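You operate a simulated robot arm through the tools that you are given. There is no shell and no other tool. Be economical: measure what you need, move in short steps, check, and stop when the job is done.

You are at the controls of a simulated two-armed robot. One attempt, no reset.

JOB
Screw the cap back on the yellow jug.

The check looks at the end state, three seconds after you hand in, the way a careful person would. Anything else that was tipped, shoved, dropped, spilled or broken makes it a failure. A push-on lid holds only when it is set on centred and level and pressed home; a screw cap is set on level and turned clockwise until tight.

ROBOT AND FRAMES
Two 7-joint arms with two-finger parallel grippers on one trunk, on a base that drives. Base frame: it is fixed to the floor where the robot stands at the start and does not move with it; the origin is under the middle of the robot, x ahead of it, y to its left, z up; the surface under the hand at the start is at about z = 0.8. Units: m, degrees, N and s.
The left shoulder is at the start at [0.062, 0.197, 1.104], the right one opposite. With the tool pointing down near the work surface each hand reaches from about 0.28 to 0.7 m from the robot's upright axis, wherever it stands, measured 20 degrees to its own side. Payload 1.57 kg a hand.
Tool frame (each hand has its own): the origin (TCP) lies between the finger pads and is the grasp point; the fingertips stand 0.03 m ahead of it; z points along the fingers, y is the line along which they close. The gripper opens to 0.11 m. The fingers are 0.024 m wide and 0.012 m thick; the gripper's body (0.048 by 0.112 m) begins 0.078 m behind the TCP.
Orientation is told as [roll, pitch, yaw] about the base's x, y, z axes, in that order, counted from this pose: with the fingers straight down and closing along the base's y, the tool's x points along the base's -x, its y along +y and its z along -z.

CONTROLS
- The arms move only by the tool nudge_tool. It takes "left_targets", "right_targets" or both (then of equal length, played together; a hand with none holds still); each is a list that holds one entry, the list of rows, each a list of 7 numbers: the shift along the tool's x, y, z in cm, then the turn, a rotation vector about the tool's x, y, z in rad, then the opening, from 0 (shut) to 1 (fully open). In form: [[[dx, dy, dz, ax, ay, az, grip], ...]]. A call has 1 to 8 rows; each row is the pose to reach, as a shift and turn from the pose commanded when the call began, along the tool's axes at that moment. A row lasts 0.2 s, in which the tool goes at most 0.05 m and 8.6 degrees; a call with a longer step from one row to the next is refused whole, and so is a gripper value outside its range. Where a pose cannot be reached the arm comes as near as it can. A force on the tool above 40 N (or 10 N above the force at the start of the call, whichever is more), or a blocked arm, ends the call early, and 0.2 s more pass. Each finger travels about 0.072 m/s and halts on what it meets, pressing with about 27 N; the grip force reading is that of the motor and also rises with nothing between the fingers. The clock runs only during rows and for 0.2 s after the last one: add rows that repeat a pose to give the fingers time. It gives the time, the measured TCP pose, the force on the tool (base axes), the opening and the grip force at its end, in the units of the frame above (readings bear some noise), with the torque about the TCP (base axes, N m) and any sound that the robot's microphone picked up.
- Cameras (640 x 400 px; columns grow to the right, rows downward): "scene" is now at [0.096, -0.0074, 1.6728]; the picture's right is [-0.11, -0.99, -0.00], its down [-0.88, 0.10, -0.47] and it looks along [0.47, -0.05, -0.88] (base axes); focal length 293 px, centre (320, 200). "left" rides on the left gripper at [0.07, -0.016, -0.141] in its tool frame; the picture's right is [0.23, 0.97, 0.00], its down [-0.85, 0.20, -0.48] and it looks along [-0.47, 0.11, 0.88] (tool axes); focal length 222 px, centre (320, 200). "right" rides on the right gripper at [0.07, 0.016, -0.141] in its tool frame; the picture's right is [-0.23, 0.97, 0.00], its down [-0.85, -0.20, -0.48] and it looks along [-0.47, -0.11, 0.88] (tool axes); focal length 222 px, centre (320, 200). There is no depth. A picture from a camera that has moved, and an enlarged one, comes with that camera's place and axes in the base frame and with its lens.
- get_image(camera): a new picture of that camera. No time passes.
- lift_body(by): slides the trunk up (or, below 0, down) by that many m; the arms and the scene camera ride with it, the base frame stays. It gives what a move gives, with no picture.
- roll_base(legs): drives the robot by 1 to 6 legs, each [ahead, left, turn to the left] in m, m and degrees, along the robot's own axes; the way and the turn of a leg run together, so that a leg with both is an arc; at most 1.5 m and 180 degrees a leg. The arms and the cameras ride along, it lands a little off, and it stops where it bumps. It gives what a move gives.
- turn_head(pan, tilt): turns the head with the scene camera to pan (to the left, within 86 degrees either way) and tilt (down, from -29 to 69), counted from straight ahead of the robot. It gives what a move gives.
- enlarge(camera, box): a new picture of the part [left, top, right, bottom] of that camera's present view, enlarged. No time passes.
- hand_in(): hands the job in; it is judged then, once.

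Work in short steps. Places have to be worked out from the pictures, the camera data and where the tool is seen: move nearer, look again, correct. Check each grasp and each placing, and mend what went wrong. You have 120 turns and 92 pictures in all, those below and enlarged ones among them. Open the grippers and draw the arms clear of the work before you hand the job in, unless the task says otherwise; then end with one line.

The tools are called as a command line: name --argument value ..., lists and objects as JSON in quotes. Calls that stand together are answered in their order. nudge_tool: Moves the arms, as the interface text tells. Its arguments: {"type":"object","properties":{"left_targets":{"type":"array"},"right_targets":{"type":"array"}},"required":[]} The other tools are called the same way: lift_body (by) slides the trunk up or down; roll_base (legs) drives the base; turn_head (pan, tilt) turns the head that bears the scene camera; get_image (camera) takes a picture; enlarge (camera, box) takes an enlarged picture of a part of a camera's view; hand_in () hands the job in.

At the start:

```text
clock: 0.0
left_position: [0.49, 0.0902, 1.1435]
left_ee_rot: [0.0, 0.2, 0.0]
left_contact_force: [0.0, 0.2, 0.5]
left_ft_torque: [0.01, 0.02, 0.01]
left_opening: 0.11
left_grasp_force: 0.0
right_position: [0.3807, -0.2381, 1.2141]
right_ee_rot: [0.1, 0.1, 0.0]
right_contact_force: [-0.4, 0.2, -0.2]
right_ft_torque: [0.02, 0.0, -0.01]
right_opening: 0.1103
right_grasp_force: 0.1
trunk travel left (down, up): [-0.7, 0.29]
robot x, y, heading: [0.0015, -0.0032, -0.1]
head pan, tilt: [-6.2, 61.9]
```

scene: 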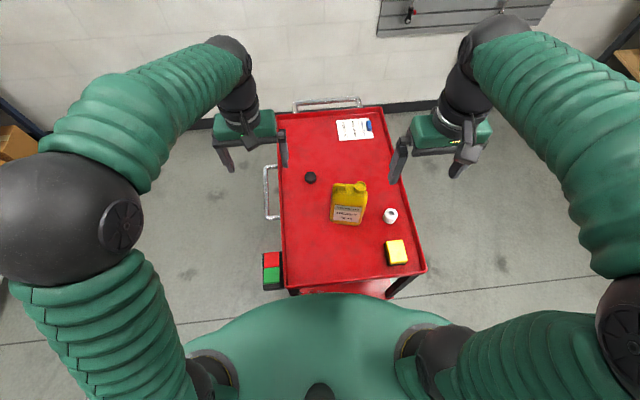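
right: 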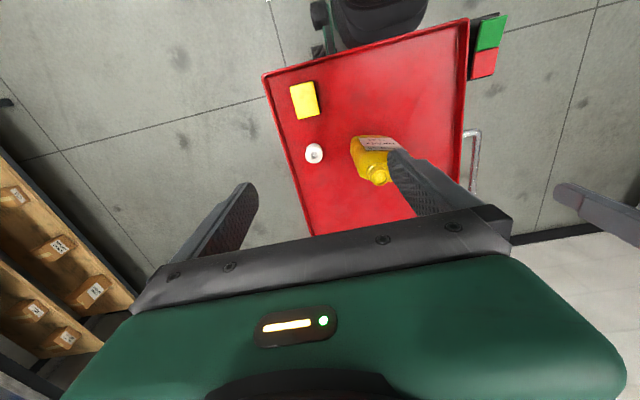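
left: 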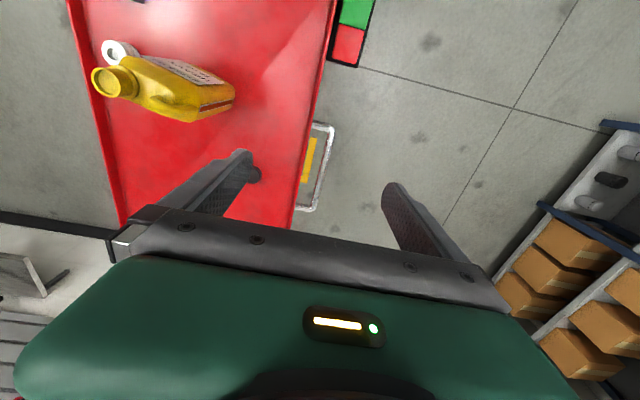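

The jug stands on the red cart, with a dark round thing (perhaps the cap) to its left. I enlarge the view to identify both.

enlarge --camera "scene" --box '[270, 110, 430, 280]'

enlarge --camera "left" --box '[70, 20, 290, 200]'

```text
2.35 times, centred on (350, 195) of scene
camera zoom: at [0.096, -0.0074, 1.6728], right [-0.11, -0.99, 0.0], down [-0.88, 0.1, -0.47], along [0.47, -0.05, -0.88], focal length 689 px, centre (249, 212)
```

zoom: 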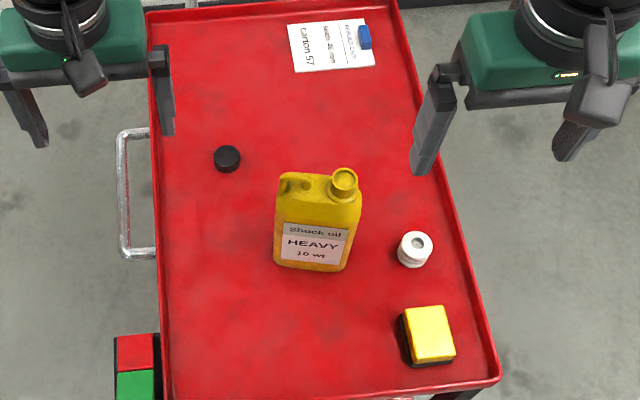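

```text
2.22 times, centred on (180, 110) of left
camera zoom: at [0.4212, 0.0729, 1.2864], right [-0.23, 0.97, 0.0], down [0.86, 0.2, 0.48], along [0.47, 0.11, -0.88], focal length 494 px, centre (631, 400)
```

zoom: 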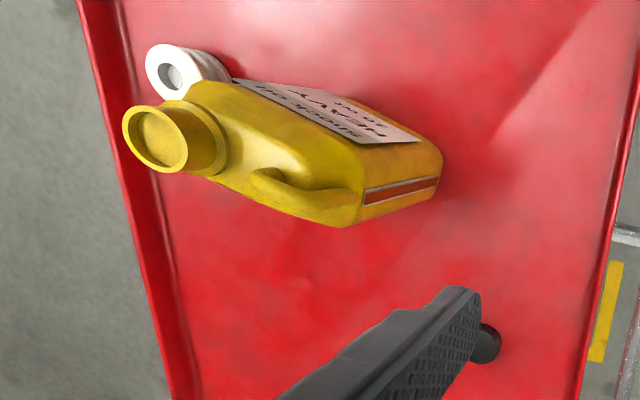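

Black cap is at about [0.647, -0.035, ~0.81] and the open jug neck top at about [0.479, -0.157, 1.005]. I move the left hand aside to the left and bring the right hand high over the cap.

nudge_tool --left_targets '[[[0, 3, 0, 0, 0, 0, 1], [0, 6, 0, 0, 0, 0, 1], [0, 10, 0, 0, 0, 0, 1], [0, 14, 0, 0, 0, 0, 1], [0, 18, 0, 0, 0, 0, 1], [0, 18, 0, 0, 0, 0, 1], [0, 18, 0, 0, 0, 0, 1], [0, 18, 0, 0, 0, 0, 1]]]' --right_targets '[[[-3.3, 2.5, 0, 0, 0, 0, 1], [-7, 5, 0, 0, 0, 0, 1], [-10.7, 7.5, 0, 0, 0, 0, 1], [-14, 10, 0, 0, 0, 0, 1], [-17.4, 12.5, 0, 0, 0, 0, 1], [-20.8, 15, 0, 0, 0, 0, 1], [-23.5, 17, 2, 0, 0, 0, 1], [-24.6, 19, 5, 0, 0, 0, 1]]]'

get_image --camera "right"

get_image --camera "left"

```text
clock: 1.8
left_position: [0.4912, 0.2724, 1.1437]
left_ee_rot: [-0.1, 0.0, 0.0]
left_contact_force: [0.6, 0.4, -0.5]
left_ft_torque: [0.04, 0.01, 0.02]
left_opening: 0.11
left_grasp_force: 0.0
right_position: [0.6278, -0.0486, 1.1649]
right_ee_rot: [-0.1, 0.1, -0.1]
right_contact_force: [0.2, -0.4, 1.5]
right_ft_torque: [0.03, 0.02, -0.01]
right_opening: 0.11
right_grasp_force: 0.1
trunk travel left (down, up): [-0.7, 0.29]
robot x, y, heading: [-0.0002, 0.0007, -0.2]
head pan, tilt: [-6.2, 61.9]
```

```text
86 pictures are left
camera right: at [0.559, -0.0319, 1.3073], right [0.23, 0.97, 0.0], down [0.86, -0.2, 0.48], along [0.46, -0.11, -0.88], focal length 222 px, centre (320, 200)
```

right: 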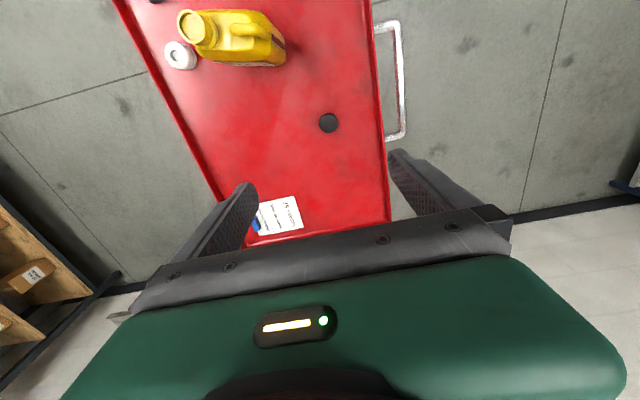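

```text
85 pictures are left
camera left: at [0.4213, 0.2555, 1.2856], right [-0.23, 0.97, 0.0], down [0.86, 0.2, 0.48], along [0.47, 0.11, -0.88], focal length 222 px, centre (320, 200)
```

left: 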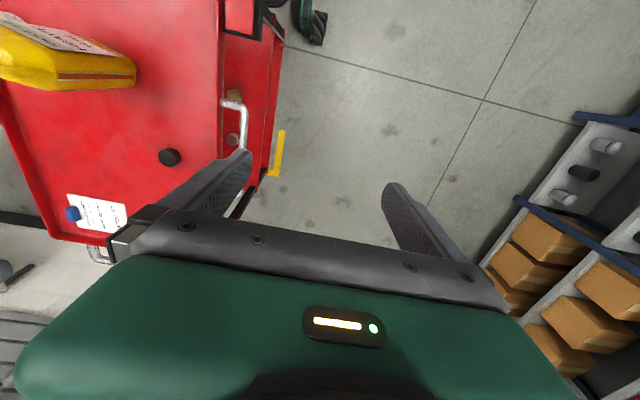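

Triangulating gives the cap at [0.643, -0.035, ~0.81]. I lower the right hand to z≈0.93 above it and look closer.

nudge_tool --right_targets '[[[-0.5, 0.4, 4, 0, 0, 0, 1], [-1, 0.8, 8, 0, 0, 0, 1], [-1.5, 1.3, 12.5, 0, 0, 0, 1], [-1.5, 1.3, 17, 0, 0, 0, 1], [-1.5, 1.3, 21, 0, 0, 0, 1], [-1.5, 1.3, 23.5, 0, 0, 0, 1], [-1.5, 1.3, 23.5, 0, 0, 0, 1]]]'

get_image --camera "right"

get_image --camera "scene"

```text
clock: 3.4
left_position: [0.4896, 0.2711, 1.1431]
left_ee_rot: [0.1, 0.0, 0.0]
left_contact_force: [-0.8, 0.1, 0.5]
left_ft_torque: [0.01, -0.03, -0.02]
left_opening: 0.1103
left_grasp_force: 0.0
right_position: [0.6412, -0.0353, 0.9305]
right_ee_rot: [0.1, 0.0, 0.0]
right_contact_force: [-0.7, 0.5, 0.6]
right_ft_torque: [-0.02, -0.03, -0.02]
right_opening: 0.11
right_grasp_force: 0.0
trunk travel left (down, up): [-0.7, 0.29]
robot x, y, heading: [-0.0003, -0.0002, 0.1]
head pan, tilt: [-6.2, 61.9]
```

```text
84 pictures are left
camera right: at [0.571, -0.0196, 1.0699], right [0.23, 0.97, 0.0], down [0.85, -0.2, 0.48], along [0.47, -0.11, -0.88], focal length 222 px, centre (320, 200)
```

right: 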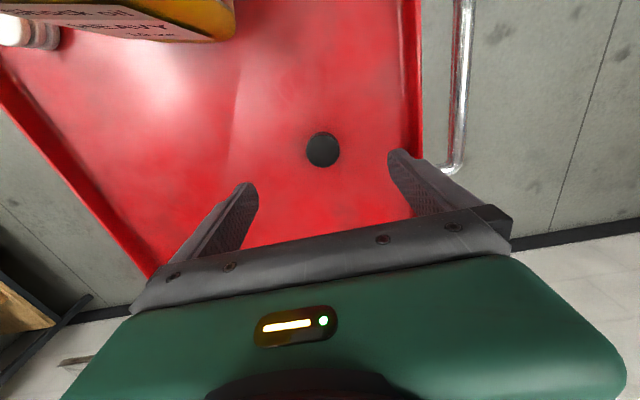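

```text
83 pictures are left
camera scene: at [0.0973, -0.0052, 1.6727], right [-0.11, -0.99, 0.0], down [-0.88, 0.1, -0.47], along [0.47, -0.05, -0.88], focal length 293 px, centre (320, 200)
```

scene: 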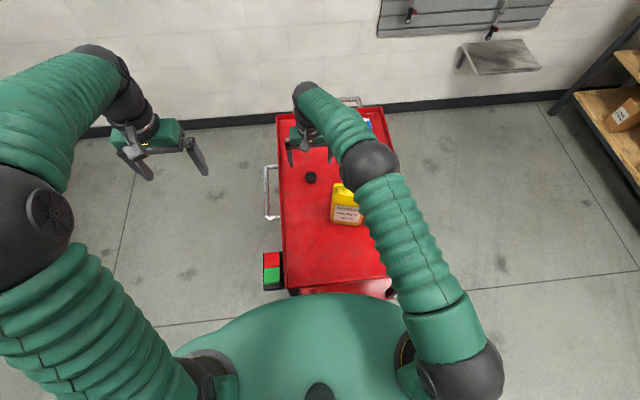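

The cap sits at about [0.643, -0.033], centred under the hand. The right forearm may pass close over the jug, so I begin turning the left hand (needed to hold the jug from its left) to look sideways at it.

nudge_tool --left_targets '[[[0, 0, 0, 0, 0, -0.145, 1], [0, 0, 0, 0, 0, -0.29, 1], [0, 0, 0, 0, 0, -0.435, 1], [0, 0, 0, 0, 0, -0.58, 1], [0, 0, 0, 0, 0, -0.725, 1], [0, 0, 0, 0, 0, -0.87, 1], [0, 0, 0, 0, 0, -1.015, 1], [0, 0, 0, 0, 0, -1.16, 1]]]'

nudge_tool --left_targets '[[[0, 0, 0, 0, 0, -0.14, 1], [0, 0, 0, 0, 0, -0.28, 1], [0, 0, 0, 0, 0, -0.41, 1], [0, 0, 0, 0, 0, -0.41, 1]]]'

nudge_tool --left_targets '[[[0, 0, 0, 0, 0.14, 0, 1], [0, 0, 0, 0, 0.28, 0, 1], [0, 0, 0, 0, 0.42, 0, 1], [0, 0, 0, 0, 0.56, 0, 1], [0, 0, 0, 0, 0.7, 0, 1], [0, 0, 0, 0, 0.84, 0, 1], [0, 0, 0, 0, 0.96, 0, 1], [0, 0, 0, 0, 0.96, 0, 1]]]'

get_image --camera "left"

```text
clock: 5.2
left_position: [0.4895, 0.2713, 1.1456]
left_ee_rot: [-0.1, 0.0, 66.8]
left_contact_force: [0.0, -0.3, 0.5]
left_ft_torque: [0.01, 0.03, 0.03]
left_opening: 0.11
left_grasp_force: 0.0
right_position: [0.6399, -0.0359, 0.9289]
right_ee_rot: [0.0, 0.0, -0.1]
right_contact_force: [-0.8, 0.0, 0.1]
right_ft_torque: [0.01, 0.0, -0.03]
right_opening: 0.1101
right_grasp_force: 0.0
trunk travel left (down, up): [-0.7, 0.29]
robot x, y, heading: [0.0007, 0.0064, 0.2]
head pan, tilt: [-6.2, 61.9]
```

```text
clock: 6.2
left_position: [0.4888, 0.2708, 1.1441]
left_ee_rot: [0.0, 0.1, 90.0]
left_contact_force: [-0.9, 0.2, 0.5]
left_ft_torque: [0.02, 0.0, 0.01]
left_opening: 0.11
left_grasp_force: 0.0
right_position: [0.6401, -0.0362, 0.9292]
right_ee_rot: [0.0, 0.0, 0.0]
right_contact_force: [-0.9, 0.7, -0.3]
right_ft_torque: [-0.02, 0.01, -0.02]
right_opening: 0.11
right_grasp_force: 0.0
trunk travel left (down, up): [-0.7, 0.29]
robot x, y, heading: [-0.0002, -0.002, -0.2]
head pan, tilt: [-6.2, 61.9]
```

```text
clock: 8.0
left_position: [0.4907, 0.2714, 1.1435]
left_ee_rot: [0.0, 55.0, 89.9]
left_contact_force: [0.4, 0.7, -0.8]
left_ft_torque: [0.01, 0.0, -0.02]
left_opening: 0.1099
left_grasp_force: 0.1
right_position: [0.6405, -0.0354, 0.9279]
right_ee_rot: [0.0, -0.1, 0.1]
right_contact_force: [-0.8, -0.5, 0.3]
right_ft_torque: [-0.01, 0.06, 0.0]
right_opening: 0.1101
right_grasp_force: 0.0
trunk travel left (down, up): [-0.7, 0.29]
robot x, y, heading: [0.0013, -0.0, -0.1]
head pan, tilt: [-6.2, 61.9]
```

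```text
82 pictures are left
camera left: at [0.5066, 0.3471, 1.2831], right [-0.97, -0.13, 0.19], down [-0.2, 0.88, -0.43], along [-0.11, -0.45, -0.88], focal length 222 px, centre (320, 200)
```

left: 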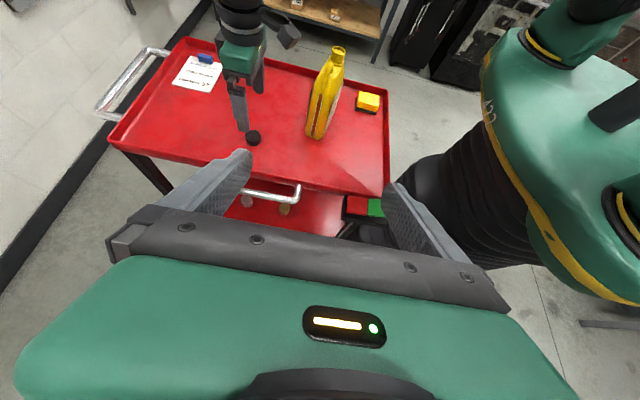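

The left view shows the area above the jug is clear of the right forearm by over 10 cm. I lower the right hand to z≈0.86 and check both.

nudge_tool --right_targets '[[[-0.2, 0.25, 2.5, 0, 0, 0, 1], [-0.2, 0.25, 5, 0, 0, 0, 1], [-0.2, 0.25, 7, 0, 0, 0, 1], [-0.2, 0.25, 7, 0, 0, 0, 1]]]'

get_image --camera "left"

get_image --camera "right"

```text
clock: 9.0
left_position: [0.4906, 0.2721, 1.144]
left_ee_rot: [0.0, 55.1, 90.0]
left_contact_force: [-0.7, 1.0, 0.4]
left_ft_torque: [-0.01, 0.0, 0.01]
left_opening: 0.11
left_grasp_force: 0.1
right_position: [0.6422, -0.0333, 0.8577]
right_ee_rot: [0.1, 0.0, 0.0]
right_contact_force: [1.1, -0.8, -0.4]
right_ft_torque: [0.0, 0.03, 0.01]
right_opening: 0.1099
right_grasp_force: 0.0
trunk travel left (down, up): [-0.7, 0.29]
robot x, y, heading: [0.0034, -0.0014, -0.1]
head pan, tilt: [-6.2, 61.9]
```

```text
81 pictures are left
camera left: at [0.5068, 0.3471, 1.283], right [-0.97, -0.13, 0.19], down [-0.2, 0.88, -0.43], along [-0.11, -0.45, -0.88], focal length 222 px, centre (320, 200)
```

left: 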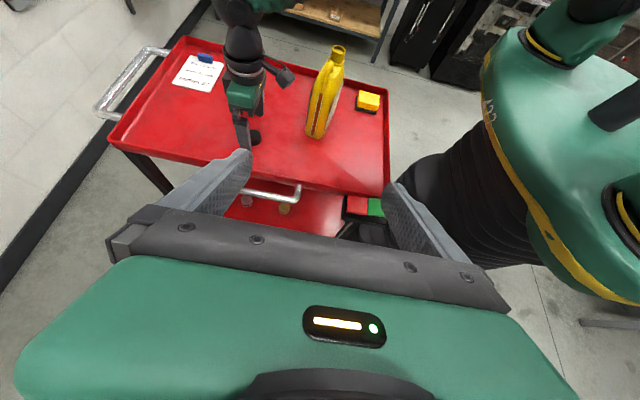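

```text
80 pictures are left
camera right: at [0.573, -0.0174, 0.9999], right [0.23, 0.97, 0.0], down [0.86, -0.2, 0.48], along [0.47, -0.11, -0.88], focal length 222 px, centre (320, 200)
```

right: 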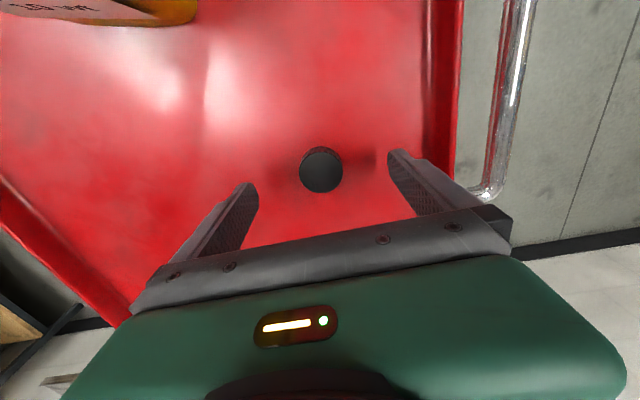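

Clear and centred. I lower another 2 cm and look at how the fingertips stand against the cap.

nudge_tool --right_targets '[[[-0.05, 0, 1.0, 0, 0, 0, 1], [-0.05, 0, 2.0, 0, 0, 0, 1], [-0.05, 0, 2.0, 0, 0, 0, 1]]]'

enlarge --camera "right" --box '[220, 110, 440, 260]'

enlarge --camera "scene" --box '[270, 120, 370, 220]'

```text
clock: 9.8
left_position: [0.4895, 0.2732, 1.1444]
left_ee_rot: [-0.1, 55.1, 89.9]
left_contact_force: [-0.2, 0.0, -0.1]
left_ft_torque: [0.02, 0.03, -0.03]
left_opening: 0.1099
left_grasp_force: 0.1
right_position: [0.6433, -0.0335, 0.8402]
right_ee_rot: [0.0, 0.0, 0.0]
right_contact_force: [0.2, 0.3, 0.1]
right_ft_torque: [0.02, -0.02, 0.02]
right_opening: 0.1099
right_grasp_force: 0.1
trunk travel left (down, up): [-0.7, 0.29]
robot x, y, heading: [0.0, 0.0017, -0.2]
head pan, tilt: [-6.2, 61.9]
```

```text
2.67 times, centred on (330, 185) of right
camera zoom: at [0.5742, -0.0169, 0.9811], right [0.23, 0.97, 0.0], down [0.86, -0.2, 0.48], along [0.47, -0.11, -0.88], focal length 592 px, centre (293, 240)
```

zoom: 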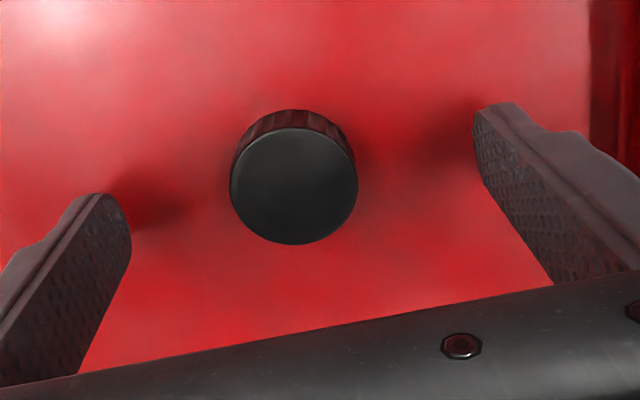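

```text
4.00 times, centred on (320, 170) of scene
camera zoom: at [0.0977, -0.0042, 1.6727], right [-0.11, -0.99, 0.0], down [-0.88, 0.09, -0.47], along [0.47, -0.05, -0.88], focal length 1171 px, centre (320, 320)
```

zoom: 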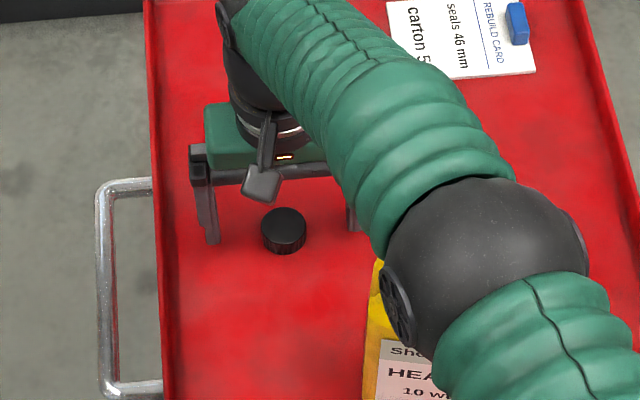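

The cap lies upright (flat top up) and is centred between the fingers. I go down 4 mm more and close on it.

nudge_tool --right_targets '[[[0.1, 0.05, 0.4, 0, 0, 0, 1], [0.1, 0.05, 0.4, 0, 0, 0, 0.5], [0.1, 0.05, 0.4, 0, 0, 0, 0], [0.1, 0.05, 0.4, 0, 0, 0, 0], [0.1, 0.05, 0.4, 0, 0, 0, 0], [0.1, 0.05, 0.4, 0, 0, 0, 0], [0.1, 0.05, 0.4, 0, 0, 0, 0]]]'

enlarge --camera "right" --box '[220, 110, 440, 260]'

```text
clock: 11.4
left_position: [0.4906, 0.2722, 1.1448]
left_ee_rot: [0.0, 55.1, 90.0]
left_contact_force: [-0.7, 0.7, 0.5]
left_ft_torque: [-0.01, 0.02, 0.01]
left_opening: 0.1099
left_grasp_force: 0.0
right_position: [0.644, -0.0324, 0.8346]
right_ee_rot: [0.0, 0.0, 0.1]
right_contact_force: [-0.3, -1.1, 0.7]
right_ft_torque: [0.0, 0.03, 0.0]
right_opening: 0.0366
right_grasp_force: 26.8
trunk travel left (down, up): [-0.7, 0.29]
robot x, y, heading: [-0.0012, 0.0004, 0.1]
head pan, tilt: [-6.2, 61.9]
```

```text
2.67 times, centred on (330, 185) of right
camera zoom: at [0.5737, -0.0162, 0.9768], right [0.23, 0.97, 0.0], down [0.86, -0.2, 0.48], along [0.47, -0.11, -0.88], focal length 592 px, centre (293, 240)
```

zoom: 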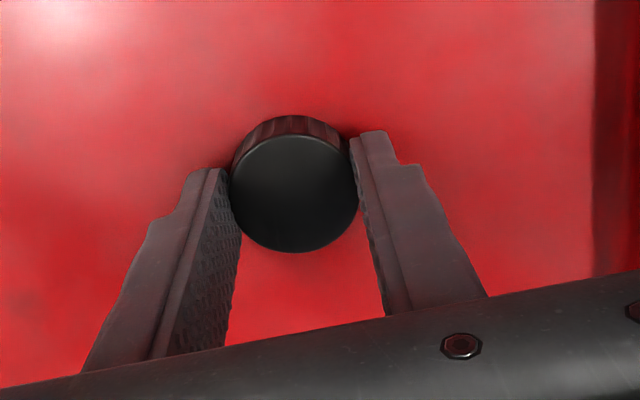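

Cap gripped (opening 36.6 mm, centred). I lift it straight up to about z=1.12.

nudge_tool --right_targets '[[[0, 0, -2, 0, 0, 0, 0], [0, 0, -6, 0, 0, 0, 0], [0, 0, -10.5, 0, 0, 0, 0], [0, 0, -15, 0, 0, 0, 0], [0, 0, -19.5, 0, 0, 0, 0], [0, 0, -24, 0, 0, 0, 0], [0, 0, -28.5, 0, 0, 0, 0], [0, 0, -28.5, 0, 0, 0, 0]]]'

get_image --camera "left"

get_image --camera "right"

```text
clock: 13.2
left_position: [0.4902, 0.2715, 1.142]
left_ee_rot: [0.1, 55.2, 90.0]
left_contact_force: [1.3, -0.1, -0.1]
left_ft_torque: [-0.02, 0.0, 0.0]
left_opening: 0.11
left_grasp_force: 0.1
right_position: [0.6441, -0.0312, 1.1205]
right_ee_rot: [-0.1, 0.1, 0.0]
right_contact_force: [0.9, 1.1, 0.0]
right_ft_torque: [0.0, 0.03, -0.02]
right_opening: 0.0365
right_grasp_force: 27.5
trunk travel left (down, up): [-0.7, 0.29]
robot x, y, heading: [0.0007, 0.0025, -0.1]
head pan, tilt: [-6.2, 61.9]
```

```text
76 pictures are left
camera left: at [0.5073, 0.3471, 1.2827], right [-0.97, -0.13, 0.19], down [-0.2, 0.88, -0.43], along [-0.11, -0.45, -0.88], focal length 222 px, centre (320, 200)
```

left: 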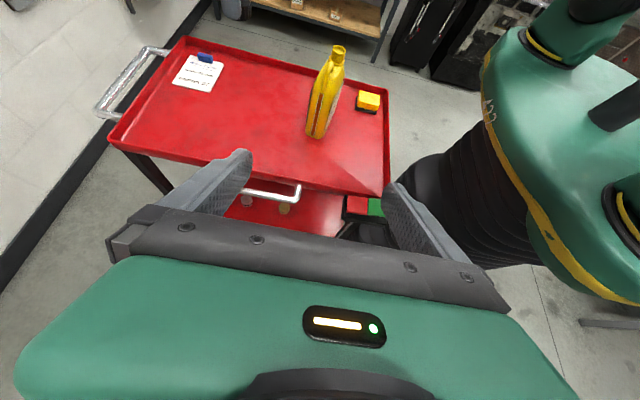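

```text
75 pictures are left
camera right: at [0.5745, -0.0138, 1.2617], right [0.23, 0.97, 0.0], down [0.86, -0.2, 0.48], along [0.46, -0.11, -0.88], focal length 222 px, centre (320, 200)
```

right: 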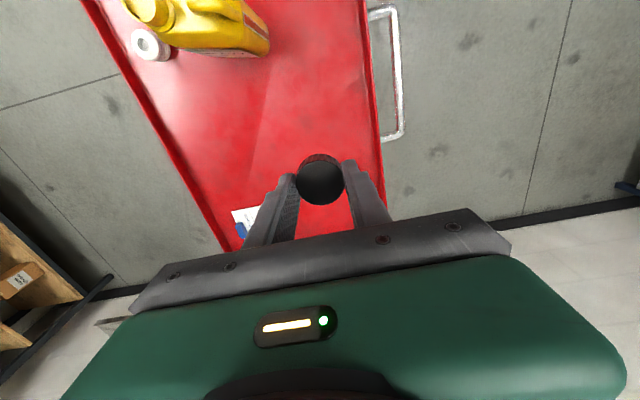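

The jug is unmoved. I zoom on it from the left to measure its side face for the left-hand grip.

enlarge --camera "left" --box '[270, 30, 400, 160]'

enlarge --camera "scene" --box '[300, 160, 420, 250]'

```text
3.08 times, centred on (335, 95) of left
camera zoom: at [0.5073, 0.3471, 1.2827], right [-0.97, -0.13, 0.19], down [-0.2, 0.88, -0.43], along [-0.11, -0.45, -0.88], focal length 684 px, centre (274, 523)
```

zoom: 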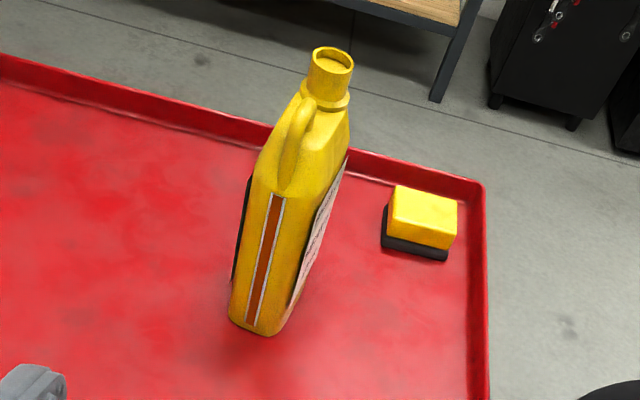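

```text
4.44 times, centred on (360, 205) of scene
camera zoom: at [0.0987, -0.0041, 1.6726], right [-0.11, -0.99, 0.0], down [-0.88, 0.09, -0.47], along [0.46, -0.05, -0.88], focal length 1301 px, centre (142, 178)
```

zoom: 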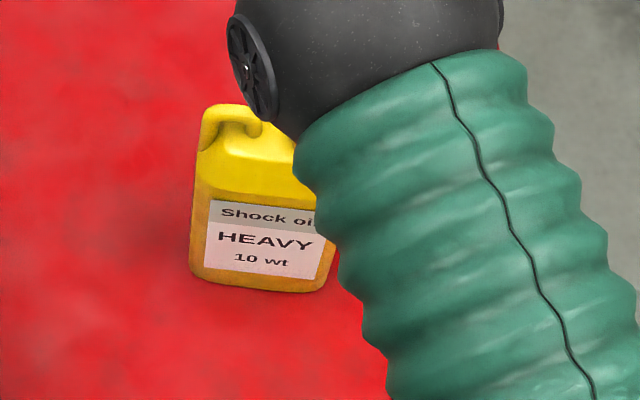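

Measured: neck top ≈[0.479, -0.157, 1.003]; jug body ≈0.045 thick, left side face at ≈[0.496, -0.087], yawed ≈-13°. I move the right hand (with cap) to hover over the neck, while the left hand gets its -13° yaw.

nudge_tool --left_targets '[[[0, 0, 0, -0.093, 0, 0.065, 1], [0, 0, 0, -0.186, 0, 0.13, 1], [0, 0, 0, -0.186, 0, 0.13, 1], [0, 0, 0, -0.186, 0, 0.13, 1], [0, 0, 0, -0.186, 0, 0.13, 1], [0, 0, 0, -0.186, 0, 0.13, 1]]]' --right_targets '[[[3.3, -2.5, 0, 0, 0, 0, 0], [6.6, -5, 0, 0, 0, 0, 0], [9.9, -7.5, 0, 0, 0, 0, 0], [13.2, -10, 0, 0, 0, 0, 0], [16.5, -12.6, 0, 0, 0, 0, 0], [16.5, -12.6, 0, 0, 0, 0, 0]]]'

get_image --camera "left"

get_image --camera "right"

get_image --camera "scene"

```text
clock: 14.6
left_position: [0.4906, 0.2713, 1.1432]
left_ee_rot: [0.0, 55.1, 77.1]
left_contact_force: [-0.2, -0.8, 0.1]
left_ft_torque: [-0.01, -0.02, 0.01]
left_opening: 0.1101
left_grasp_force: 0.0
right_position: [0.4759, -0.1581, 1.1204]
right_ee_rot: [0.1, 0.1, 0.0]
right_contact_force: [-0.7, 0.0, -0.2]
right_ft_torque: [0.01, 0.01, 0.05]
right_opening: 0.0367
right_grasp_force: 26.8
trunk travel left (down, up): [-0.7, 0.29]
robot x, y, heading: [-0.0021, -0.0025, 0.3]
head pan, tilt: [-6.2, 61.9]
```

```text
72 pictures are left
camera left: at [0.5243, 0.3408, 1.2823], right [-0.98, 0.09, 0.19], down [0.0, 0.9, -0.43], along [-0.21, -0.42, -0.88], focal length 222 px, centre (320, 200)
```

left: 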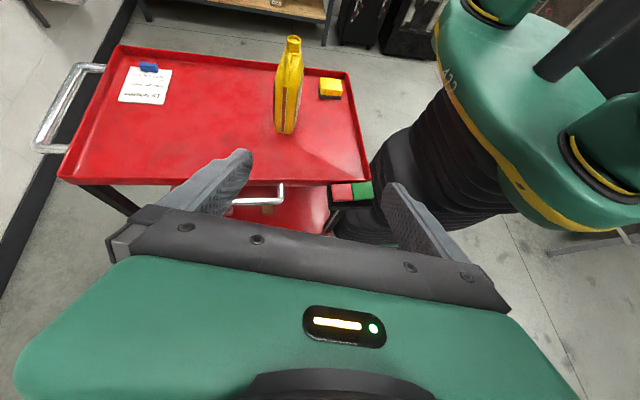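

```text
71 pictures are left
camera right: at [0.4064, -0.1408, 1.261], right [0.23, 0.97, 0.0], down [0.86, -0.2, 0.48], along [0.46, -0.11, -0.88], focal length 222 px, centre (320, 200)
```

right: 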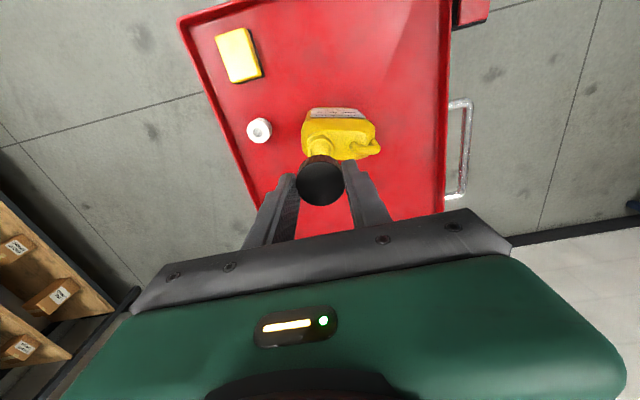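

```text
70 pictures are left
camera scene: at [0.0982, -0.0055, 1.6726], right [-0.11, -0.99, 0.0], down [-0.88, 0.1, -0.47], along [0.46, -0.05, -0.88], focal length 293 px, centre (320, 200)
```

scene: 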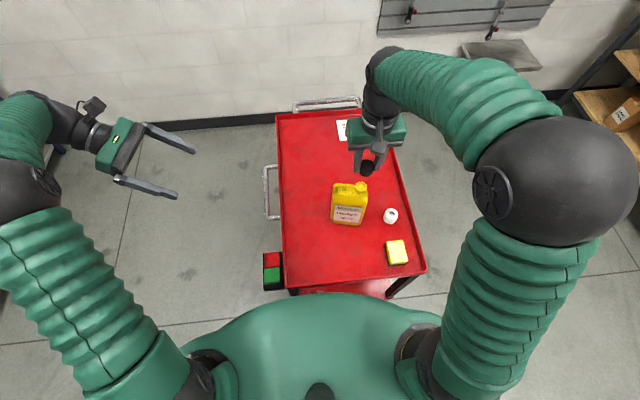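

Good layout: the cap hovers over the neck, elbow well clear. I bring the left hand to a standoff about 13 cm from its grip point on the jug.

nudge_tool --left_targets '[[[0.1, -1.1, 4.1, 0, 0, 0, 1], [0.2, -2.2, 8.2, 0, 0, 0, 1], [0.4, -3.3, 12.3, 0, 0, 0, 1], [0.5, -4.4, 16.4, 0, 0, 0, 1], [0.6, -5.5, 20.4, 0, 0, 0, 1], [0.8, -6.6, 24.4, 0, 0, 0, 1], [0.9, -7.6, 28.4, 0, 0, 0, 1], [1.0, -8.5, 32.4, 0, 0, 0, 1]]]'

get_image --camera "left"

get_image --camera "scene"

```text
clock: 16.4
left_position: [0.5111, -0.0135, 0.9658]
left_ee_rot: [0.2, 54.9, 77.1]
left_contact_force: [0.2, 0.1, 0.6]
left_ft_torque: [0.02, 0.03, -0.02]
left_opening: 0.1099
left_grasp_force: 0.1
right_position: [0.4757, -0.1586, 1.1203]
right_ee_rot: [0.0, 0.1, 0.0]
right_contact_force: [-0.2, -0.6, -0.9]
right_ft_torque: [0.0, -0.02, -0.02]
right_opening: 0.0368
right_grasp_force: 27.4
trunk travel left (down, up): [-0.7, 0.29]
robot x, y, heading: [-0.002, -0.0021, 0.1]
head pan, tilt: [-6.2, 61.9]
```

```text
69 pictures are left
camera left: at [0.5447, 0.0559, 1.1051], right [-0.98, 0.09, 0.19], down [0.0, 0.91, -0.42], along [-0.21, -0.41, -0.89], focal length 222 px, centre (320, 200)
```

left: 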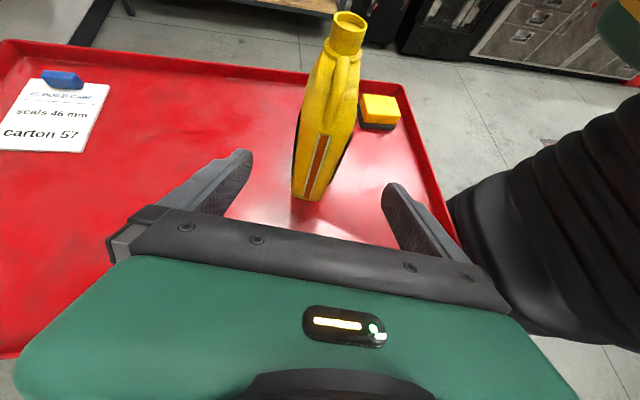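

```text
68 pictures are left
camera scene: at [0.0987, -0.0079, 1.6726], right [-0.11, -0.99, 0.0], down [-0.88, 0.1, -0.47], along [0.46, -0.05, -0.88], focal length 293 px, centre (320, 200)
```

scene: 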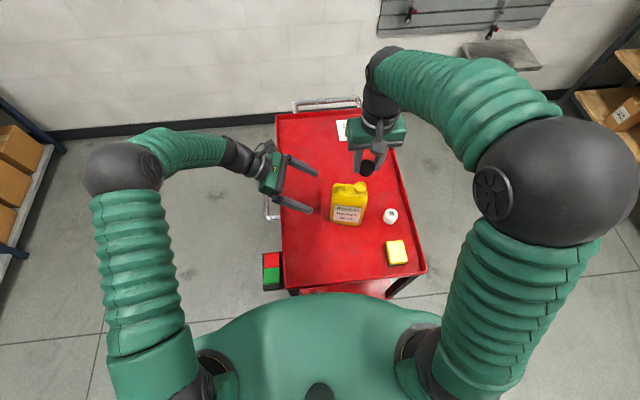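

The jug is centred between the left fingers. I advance along the fingers 13 cm so they straddle the jug body.

nudge_tool --left_targets '[[[0, 0, 3.5, 0, 0, 0, 1], [0, 0, 7, 0, 0, 0, 1], [0, 0, 10, 0, 0, 0, 1], [0, 0, 12.5, 0, 0, 0, 1], [0, 0, 12.5, 0, 0, 0, 1]]]'

get_image --camera "left"

enlarge --camera "scene" --box '[270, 110, 430, 280]'

```text
clock: 17.6
left_position: [0.4891, -0.1142, 0.8954]
left_ee_rot: [0.1, 55.1, 76.9]
left_contact_force: [0.1, -0.7, 0.3]
left_ft_torque: [0.01, 0.01, 0.01]
left_opening: 0.1098
left_grasp_force: 0.1
right_position: [0.4752, -0.1575, 1.1207]
right_ee_rot: [0.0, 0.0, 0.0]
right_contact_force: [0.2, 1.0, 0.3]
right_ft_torque: [0.05, 0.04, 0.01]
right_opening: 0.0369
right_grasp_force: 27.1
trunk travel left (down, up): [-0.7, 0.29]
robot x, y, heading: [0.0026, -0.0023, 0.1]
head pan, tilt: [-6.2, 61.9]
```

```text
67 pictures are left
camera left: at [0.5218, -0.0448, 1.0345], right [-0.98, 0.09, 0.19], down [0.0, 0.9, -0.43], along [-0.21, -0.42, -0.89], focal length 222 px, centre (320, 200)
```

left: 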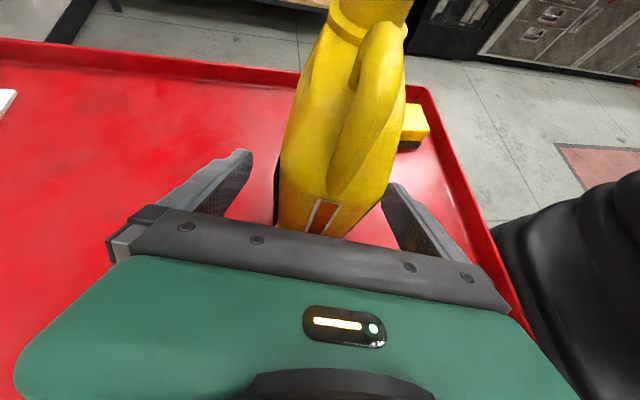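

```text
2.35 times, centred on (350, 195) of scene
camera zoom: at [0.0976, -0.0071, 1.6727], right [-0.11, -0.99, 0.0], down [-0.88, 0.1, -0.47], along [0.47, -0.05, -0.88], focal length 689 px, centre (249, 212)
```

zoom: 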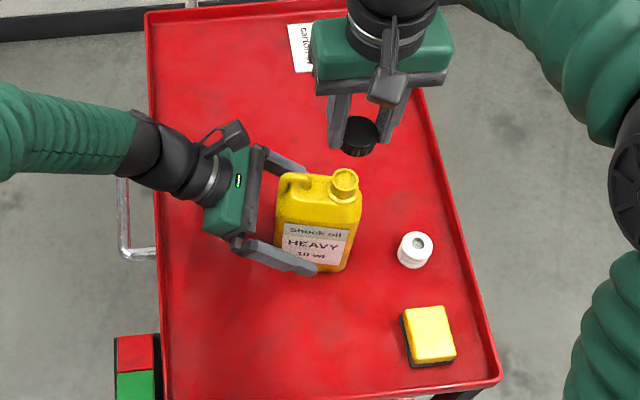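

Fingers straddle the jug. I close the left gripper.

nudge_tool --left_targets '[[[0, 0, 0, 0, 0, 0, 0.6], [0, 0, 0, 0, 0, 0, 0.3], [0, 0, 0, 0, 0, 0, 0.1], [0, 0, 0, 0, 0, 0, 0], [0, 0, 0, 0, 0, 0, 0], [0, 0, 0, 0, 0, 0, 0]]]'

get_image --camera "left"

enlarge --camera "scene" --box '[320, 140, 400, 240]'

enlarge --camera "right" --box '[260, 80, 400, 220]'

```text
clock: 19.0
left_position: [0.488, -0.1131, 0.895]
left_ee_rot: [-0.1, 55.0, 77.1]
left_contact_force: [2.7, 0.5, 0.6]
left_ft_torque: [-0.03, -0.01, -0.02]
left_opening: 0.0545
left_grasp_force: 26.8
right_position: [0.4744, -0.1593, 1.1198]
right_ee_rot: [0.0, 0.0, 0.0]
right_contact_force: [-0.7, -0.1, -0.1]
right_ft_torque: [0.01, -0.05, -0.01]
right_opening: 0.0371
right_grasp_force: 27.7
trunk travel left (down, up): [-0.7, 0.29]
robot x, y, heading: [-0.0008, -0.0014, 0.0]
head pan, tilt: [-6.2, 61.9]
```

```text
65 pictures are left
camera left: at [0.5221, -0.0445, 1.0346], right [-0.98, 0.09, 0.19], down [0.0, 0.9, -0.43], along [-0.21, -0.42, -0.89], focal length 222 px, centre (320, 200)
```

left: 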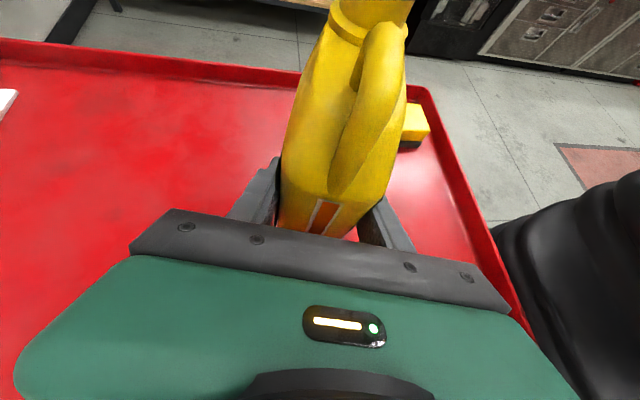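

```text
4.00 times, centred on (360, 190) of scene
camera zoom: at [0.0979, -0.0072, 1.6727], right [-0.11, -0.99, 0.0], down [-0.88, 0.1, -0.47], along [0.46, -0.05, -0.88], focal length 1171 px, centre (160, 240)
```

zoom: 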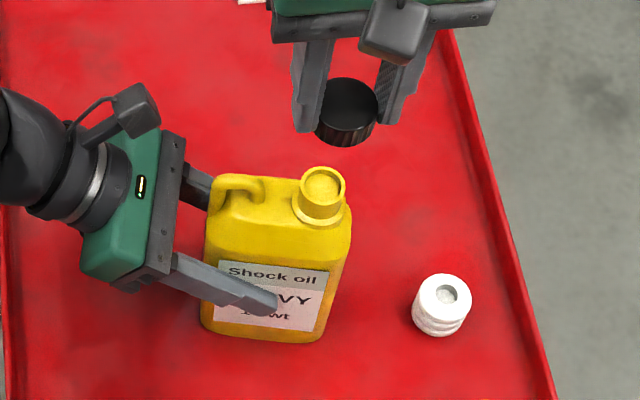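

```text
2.86 times, centred on (330, 150) of right
camera zoom: at [0.4059, -0.1419, 1.2614], right [0.23, 0.97, 0.0], down [0.86, -0.2, 0.48], along [0.47, -0.11, -0.88], focal length 635 px, centre (291, 343)
```

zoom: 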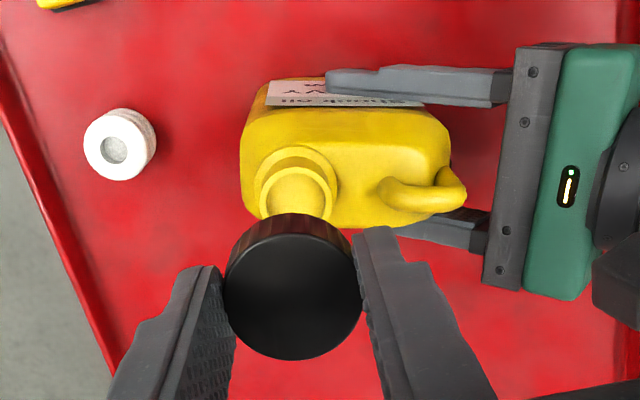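

Jug held (54.5 mm). The neck now reads [0.484, -0.158, 1.003]. I shift the cap 9 mm forward and pre-turn the right hand counter-clockwise by 66° so that a long clockwise turn is available.

nudge_tool --right_targets '[[[-0.9, 0.05, 0, 0, 0, -0.145, 0], [-0.9, 0.05, 0, 0, 0, -0.29, 0], [-0.9, 0.05, 0, 0, 0, -0.435, 0], [-0.9, 0.05, 0, 0, 0, -0.58, 0], [-0.9, 0.05, 0, 0, 0, -0.725, 0], [-0.9, 0.05, 0, 0, 0, -0.87, 0], [-0.9, 0.05, 0, 0, 0, -1.015, 0], [-0.9, 0.05, 0, 0, 0, -1.16, 0]]]'

get_image --camera "right"

enlarge --camera "scene" --box '[320, 140, 400, 240]'

```text
clock: 20.8
left_position: [0.4895, -0.1146, 0.8954]
left_ee_rot: [0.1, 55.1, 77.0]
left_contact_force: [0.8, 0.3, 0.9]
left_ft_torque: [0.09, 0.02, -0.04]
left_opening: 0.0548
left_grasp_force: 26.8
right_position: [0.4873, -0.1582, 1.1203]
right_ee_rot: [0.0, 0.0, 66.6]
right_contact_force: [-0.1, 0.1, 1.0]
right_ft_torque: [-0.01, 0.0, 0.0]
right_opening: 0.0367
right_grasp_force: 26.9
trunk travel left (down, up): [-0.7, 0.29]
robot x, y, heading: [0.0027, 0.0017, 0.1]
head pan, tilt: [-6.2, 61.9]
```

```text
62 pictures are left
camera right: at [0.4447, -0.2157, 1.2619], right [-0.8, 0.6, 0.0], down [0.52, 0.71, 0.48], along [0.28, 0.39, -0.88], focal length 222 px, centre (320, 200)
```

right: 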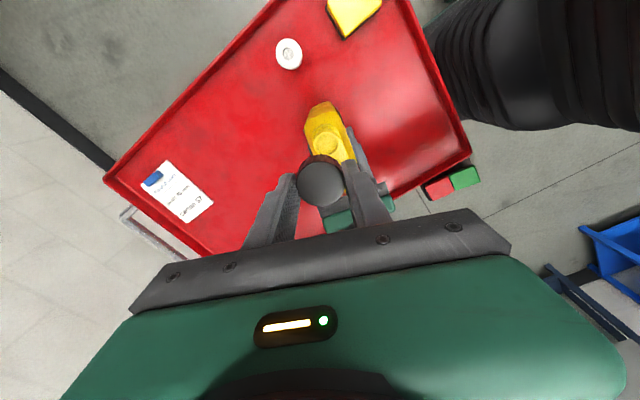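

```text
4.00 times, centred on (360, 190) of scene
camera zoom: at [0.0976, -0.007, 1.6727], right [-0.11, -0.99, 0.0], down [-0.88, 0.1, -0.47], along [0.47, -0.05, -0.88], focal length 1171 px, centre (160, 240)
```

zoom: 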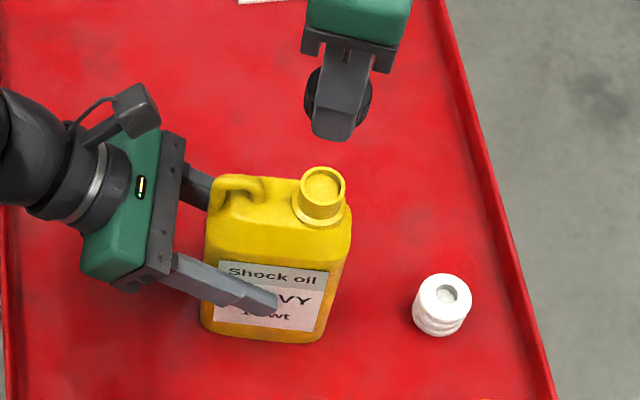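

Rotation works. I zoom with the right camera to compare the neck position with the cap from this new side.

enlarge --camera "right" --box '[260, 80, 400, 220]'

```text
2.86 times, centred on (330, 150) of right
camera zoom: at [0.4447, -0.2157, 1.2619], right [-0.8, 0.6, 0.0], down [0.52, 0.71, 0.48], along [0.28, 0.39, -0.88], focal length 635 px, centre (291, 343)
```

zoom: 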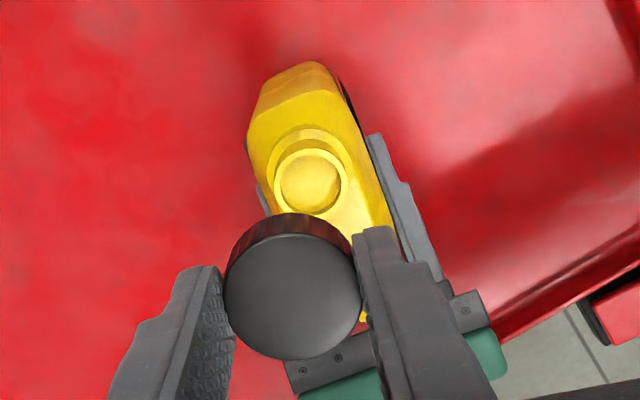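

In the right camera the neck lies at tool offset (+3.6, +7.6) mm from the cap axis. I correct by that and lower 4 cm, then check again.

nudge_tool --right_targets '[[[0.36, 0.76, 0, 0, 0, 0, 0], [0.36, 0.76, 2, 0, 0, 0, 0], [0.36, 0.76, 4, 0, 0, 0, 0], [0.36, 0.76, 4, 0, 0, 0, 0]]]'

enlarge --camera "right" --box '[260, 80, 400, 220]'

enlarge --camera "scene" --box '[320, 140, 400, 240]'

```text
clock: 21.8
left_position: [0.4884, -0.114, 0.8956]
left_ee_rot: [0.1, 55.0, 77.0]
left_contact_force: [-0.4, 1.3, 1.0]
left_ft_torque: [0.04, 0.08, -0.05]
left_opening: 0.0548
left_grasp_force: 27.4
right_position: [0.4792, -0.1595, 1.0797]
right_ee_rot: [0.0, 0.1, 66.5]
right_contact_force: [0.1, -0.4, 0.7]
right_ft_torque: [0.01, 0.0, 0.01]
right_opening: 0.037
right_grasp_force: 26.8
trunk travel left (down, up): [-0.7, 0.29]
robot x, y, heading: [0.0002, -0.0017, 0.2]
head pan, tilt: [-6.2, 61.9]
```

```text
2.86 times, centred on (330, 150) of right
camera zoom: at [0.4362, -0.2162, 1.2208], right [-0.8, 0.6, 0.0], down [0.52, 0.7, 0.48], along [0.29, 0.38, -0.88], focal length 635 px, centre (291, 343)
```

zoom: 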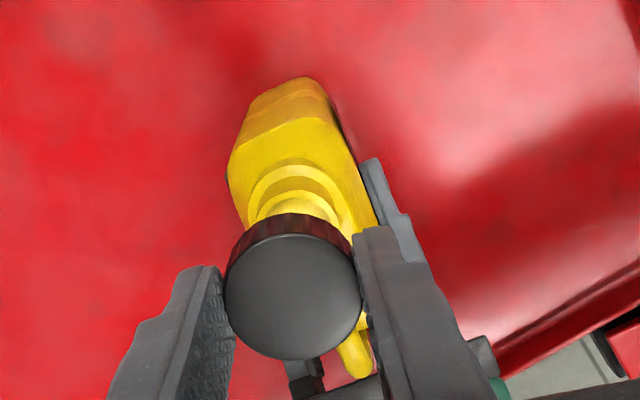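

```text
4.00 times, centred on (360, 190) of scene
camera zoom: at [0.0974, -0.0068, 1.6727], right [-0.11, -0.99, 0.0], down [-0.88, 0.1, -0.47], along [0.47, -0.05, -0.88], focal length 1171 px, centre (160, 240)
```

zoom: 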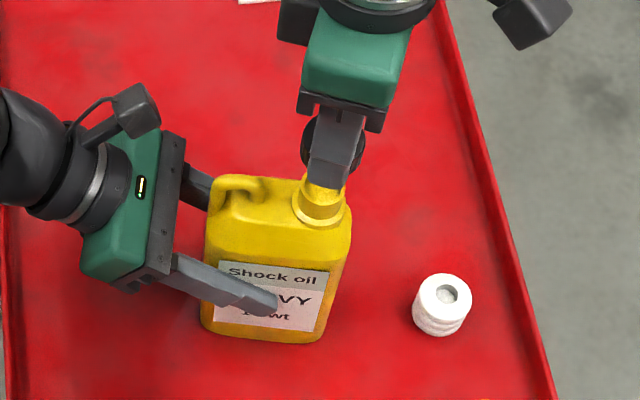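

The neck is nearly aligned; I enlarge more tightly to read the rim arcs.

enlarge --camera "right" --box '[300, 125, 350, 165]'

```text
10.00 times, centred on (325, 145) of right
camera zoom: at [0.4362, -0.2162, 1.2208], right [-0.8, 0.6, 0.0], down [0.52, 0.7, 0.48], along [0.29, 0.38, -0.88], focal length 2221 px, centre (270, 750)
```

zoom: 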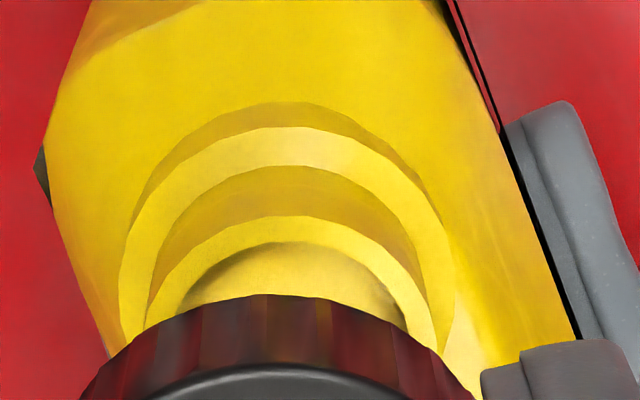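

Residual neck offset is about tool (-1.8, +1.2) mm. I apply it and lower 3.2 cm, to roughly 1 cm above the rim.

nudge_tool --right_targets '[[[-0.18, 0.12, 0.5, 0, 0, 0, 0], [-0.18, 0.12, 2, 0, 0, 0, 0], [-0.18, 0.12, 3.2, 0, 0, 0, 0], [-0.18, 0.12, 3.2, 0, 0, 0, 0]]]'

enlarge --camera "right" --box '[290, 110, 370, 170]'

enlarge --camera "scene" --box '[335, 150, 385, 200]'

get_image --camera "left"

```text
clock: 22.8
left_position: [0.4886, -0.1149, 0.8954]
left_ee_rot: [0.1, 54.9, 76.9]
left_contact_force: [-2.2, 0.1, 0.1]
left_ft_torque: [-0.04, 0.1, -0.07]
left_opening: 0.0546
left_grasp_force: 26.8
right_position: [0.4784, -0.1566, 1.0484]
right_ee_rot: [0.0, 0.0, 66.4]
right_contact_force: [0.2, 0.3, 0.2]
right_ft_torque: [-0.01, 0.0, 0.0]
right_opening: 0.0368
right_grasp_force: 26.9
trunk travel left (down, up): [-0.7, 0.29]
robot x, y, heading: [0.0011, 0.0008, -0.1]
head pan, tilt: [-6.2, 61.9]
```

```text
6.67 times, centred on (330, 140) of right
camera zoom: at [0.4362, -0.2145, 1.1893], right [-0.8, 0.6, 0.0], down [0.52, 0.7, 0.48], along [0.29, 0.38, -0.88], focal length 1481 px, centre (253, 600)
```

zoom: 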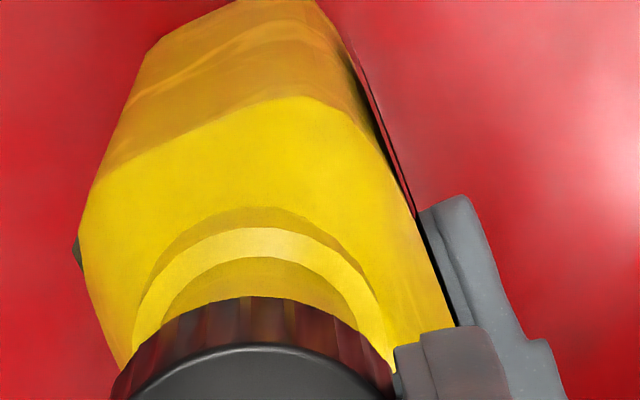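

```text
8.00 times, centred on (360, 175) of scene
camera zoom: at [0.0974, -0.0068, 1.6727], right [-0.11, -0.99, 0.0], down [-0.88, 0.1, -0.47], along [0.47, -0.05, -0.88], focal length 2341 px, centre (0, 400)
```

zoom: 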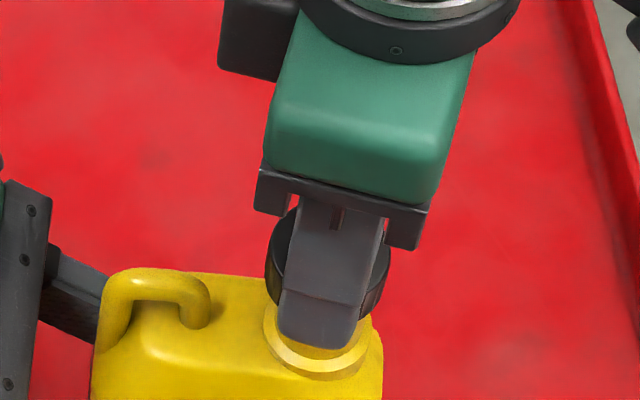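

```text
54 pictures are left
camera left: at [0.5217, -0.0443, 1.0346], right [-0.98, 0.09, 0.19], down [0.0, 0.9, -0.43], along [-0.21, -0.42, -0.89], focal length 222 px, centre (320, 200)
```

left: 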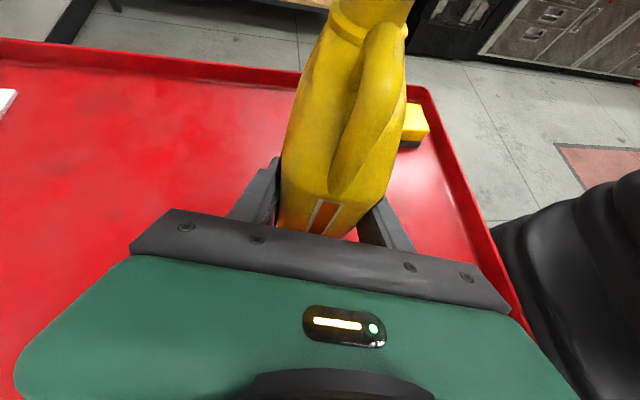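

Alignment looks within about 1 mm. I make a 0.7 mm trim and lower in small steps, watching for contact.

nudge_tool --right_targets '[[[0.06, -0.03, 0.3, 0, 0, 0, 0], [0.06, -0.03, 0.6, 0, 0, 0, 0], [0.06, -0.03, 0.9, 0, 0, 0, 0], [0.06, -0.03, 0.9, 0, 0, 0, 0]]]'

enlarge --camera "scene" --box '[335, 150, 385, 200]'

```text
clock: 23.8
left_position: [0.4889, -0.1138, 0.896]
left_ee_rot: [0.1, 54.9, 77.0]
left_contact_force: [-0.8, 0.6, -0.5]
left_ft_torque: [-0.09, 0.08, -0.11]
left_opening: 0.0549
left_grasp_force: 27.0
right_position: [0.4781, -0.1581, 1.0386]
right_ee_rot: [0.0, 0.1, 66.5]
right_contact_force: [0.4, -0.5, -0.2]
right_ft_torque: [0.02, 0.03, -0.01]
right_opening: 0.0367
right_grasp_force: 26.8
trunk travel left (down, up): [-0.7, 0.29]
robot x, y, heading: [0.001, 0.0001, 0.0]
head pan, tilt: [-6.2, 61.9]
```

```text
8.00 times, centred on (360, 175) of scene
camera zoom: at [0.0975, -0.0069, 1.6727], right [-0.11, -0.99, 0.0], down [-0.88, 0.1, -0.47], along [0.47, -0.05, -0.88], focal length 2341 px, centre (0, 400)
```

zoom: 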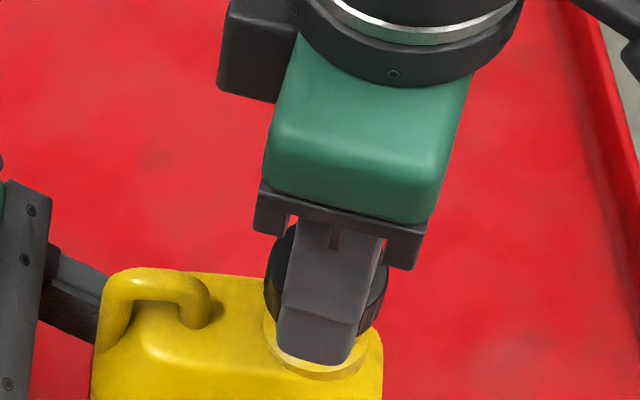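

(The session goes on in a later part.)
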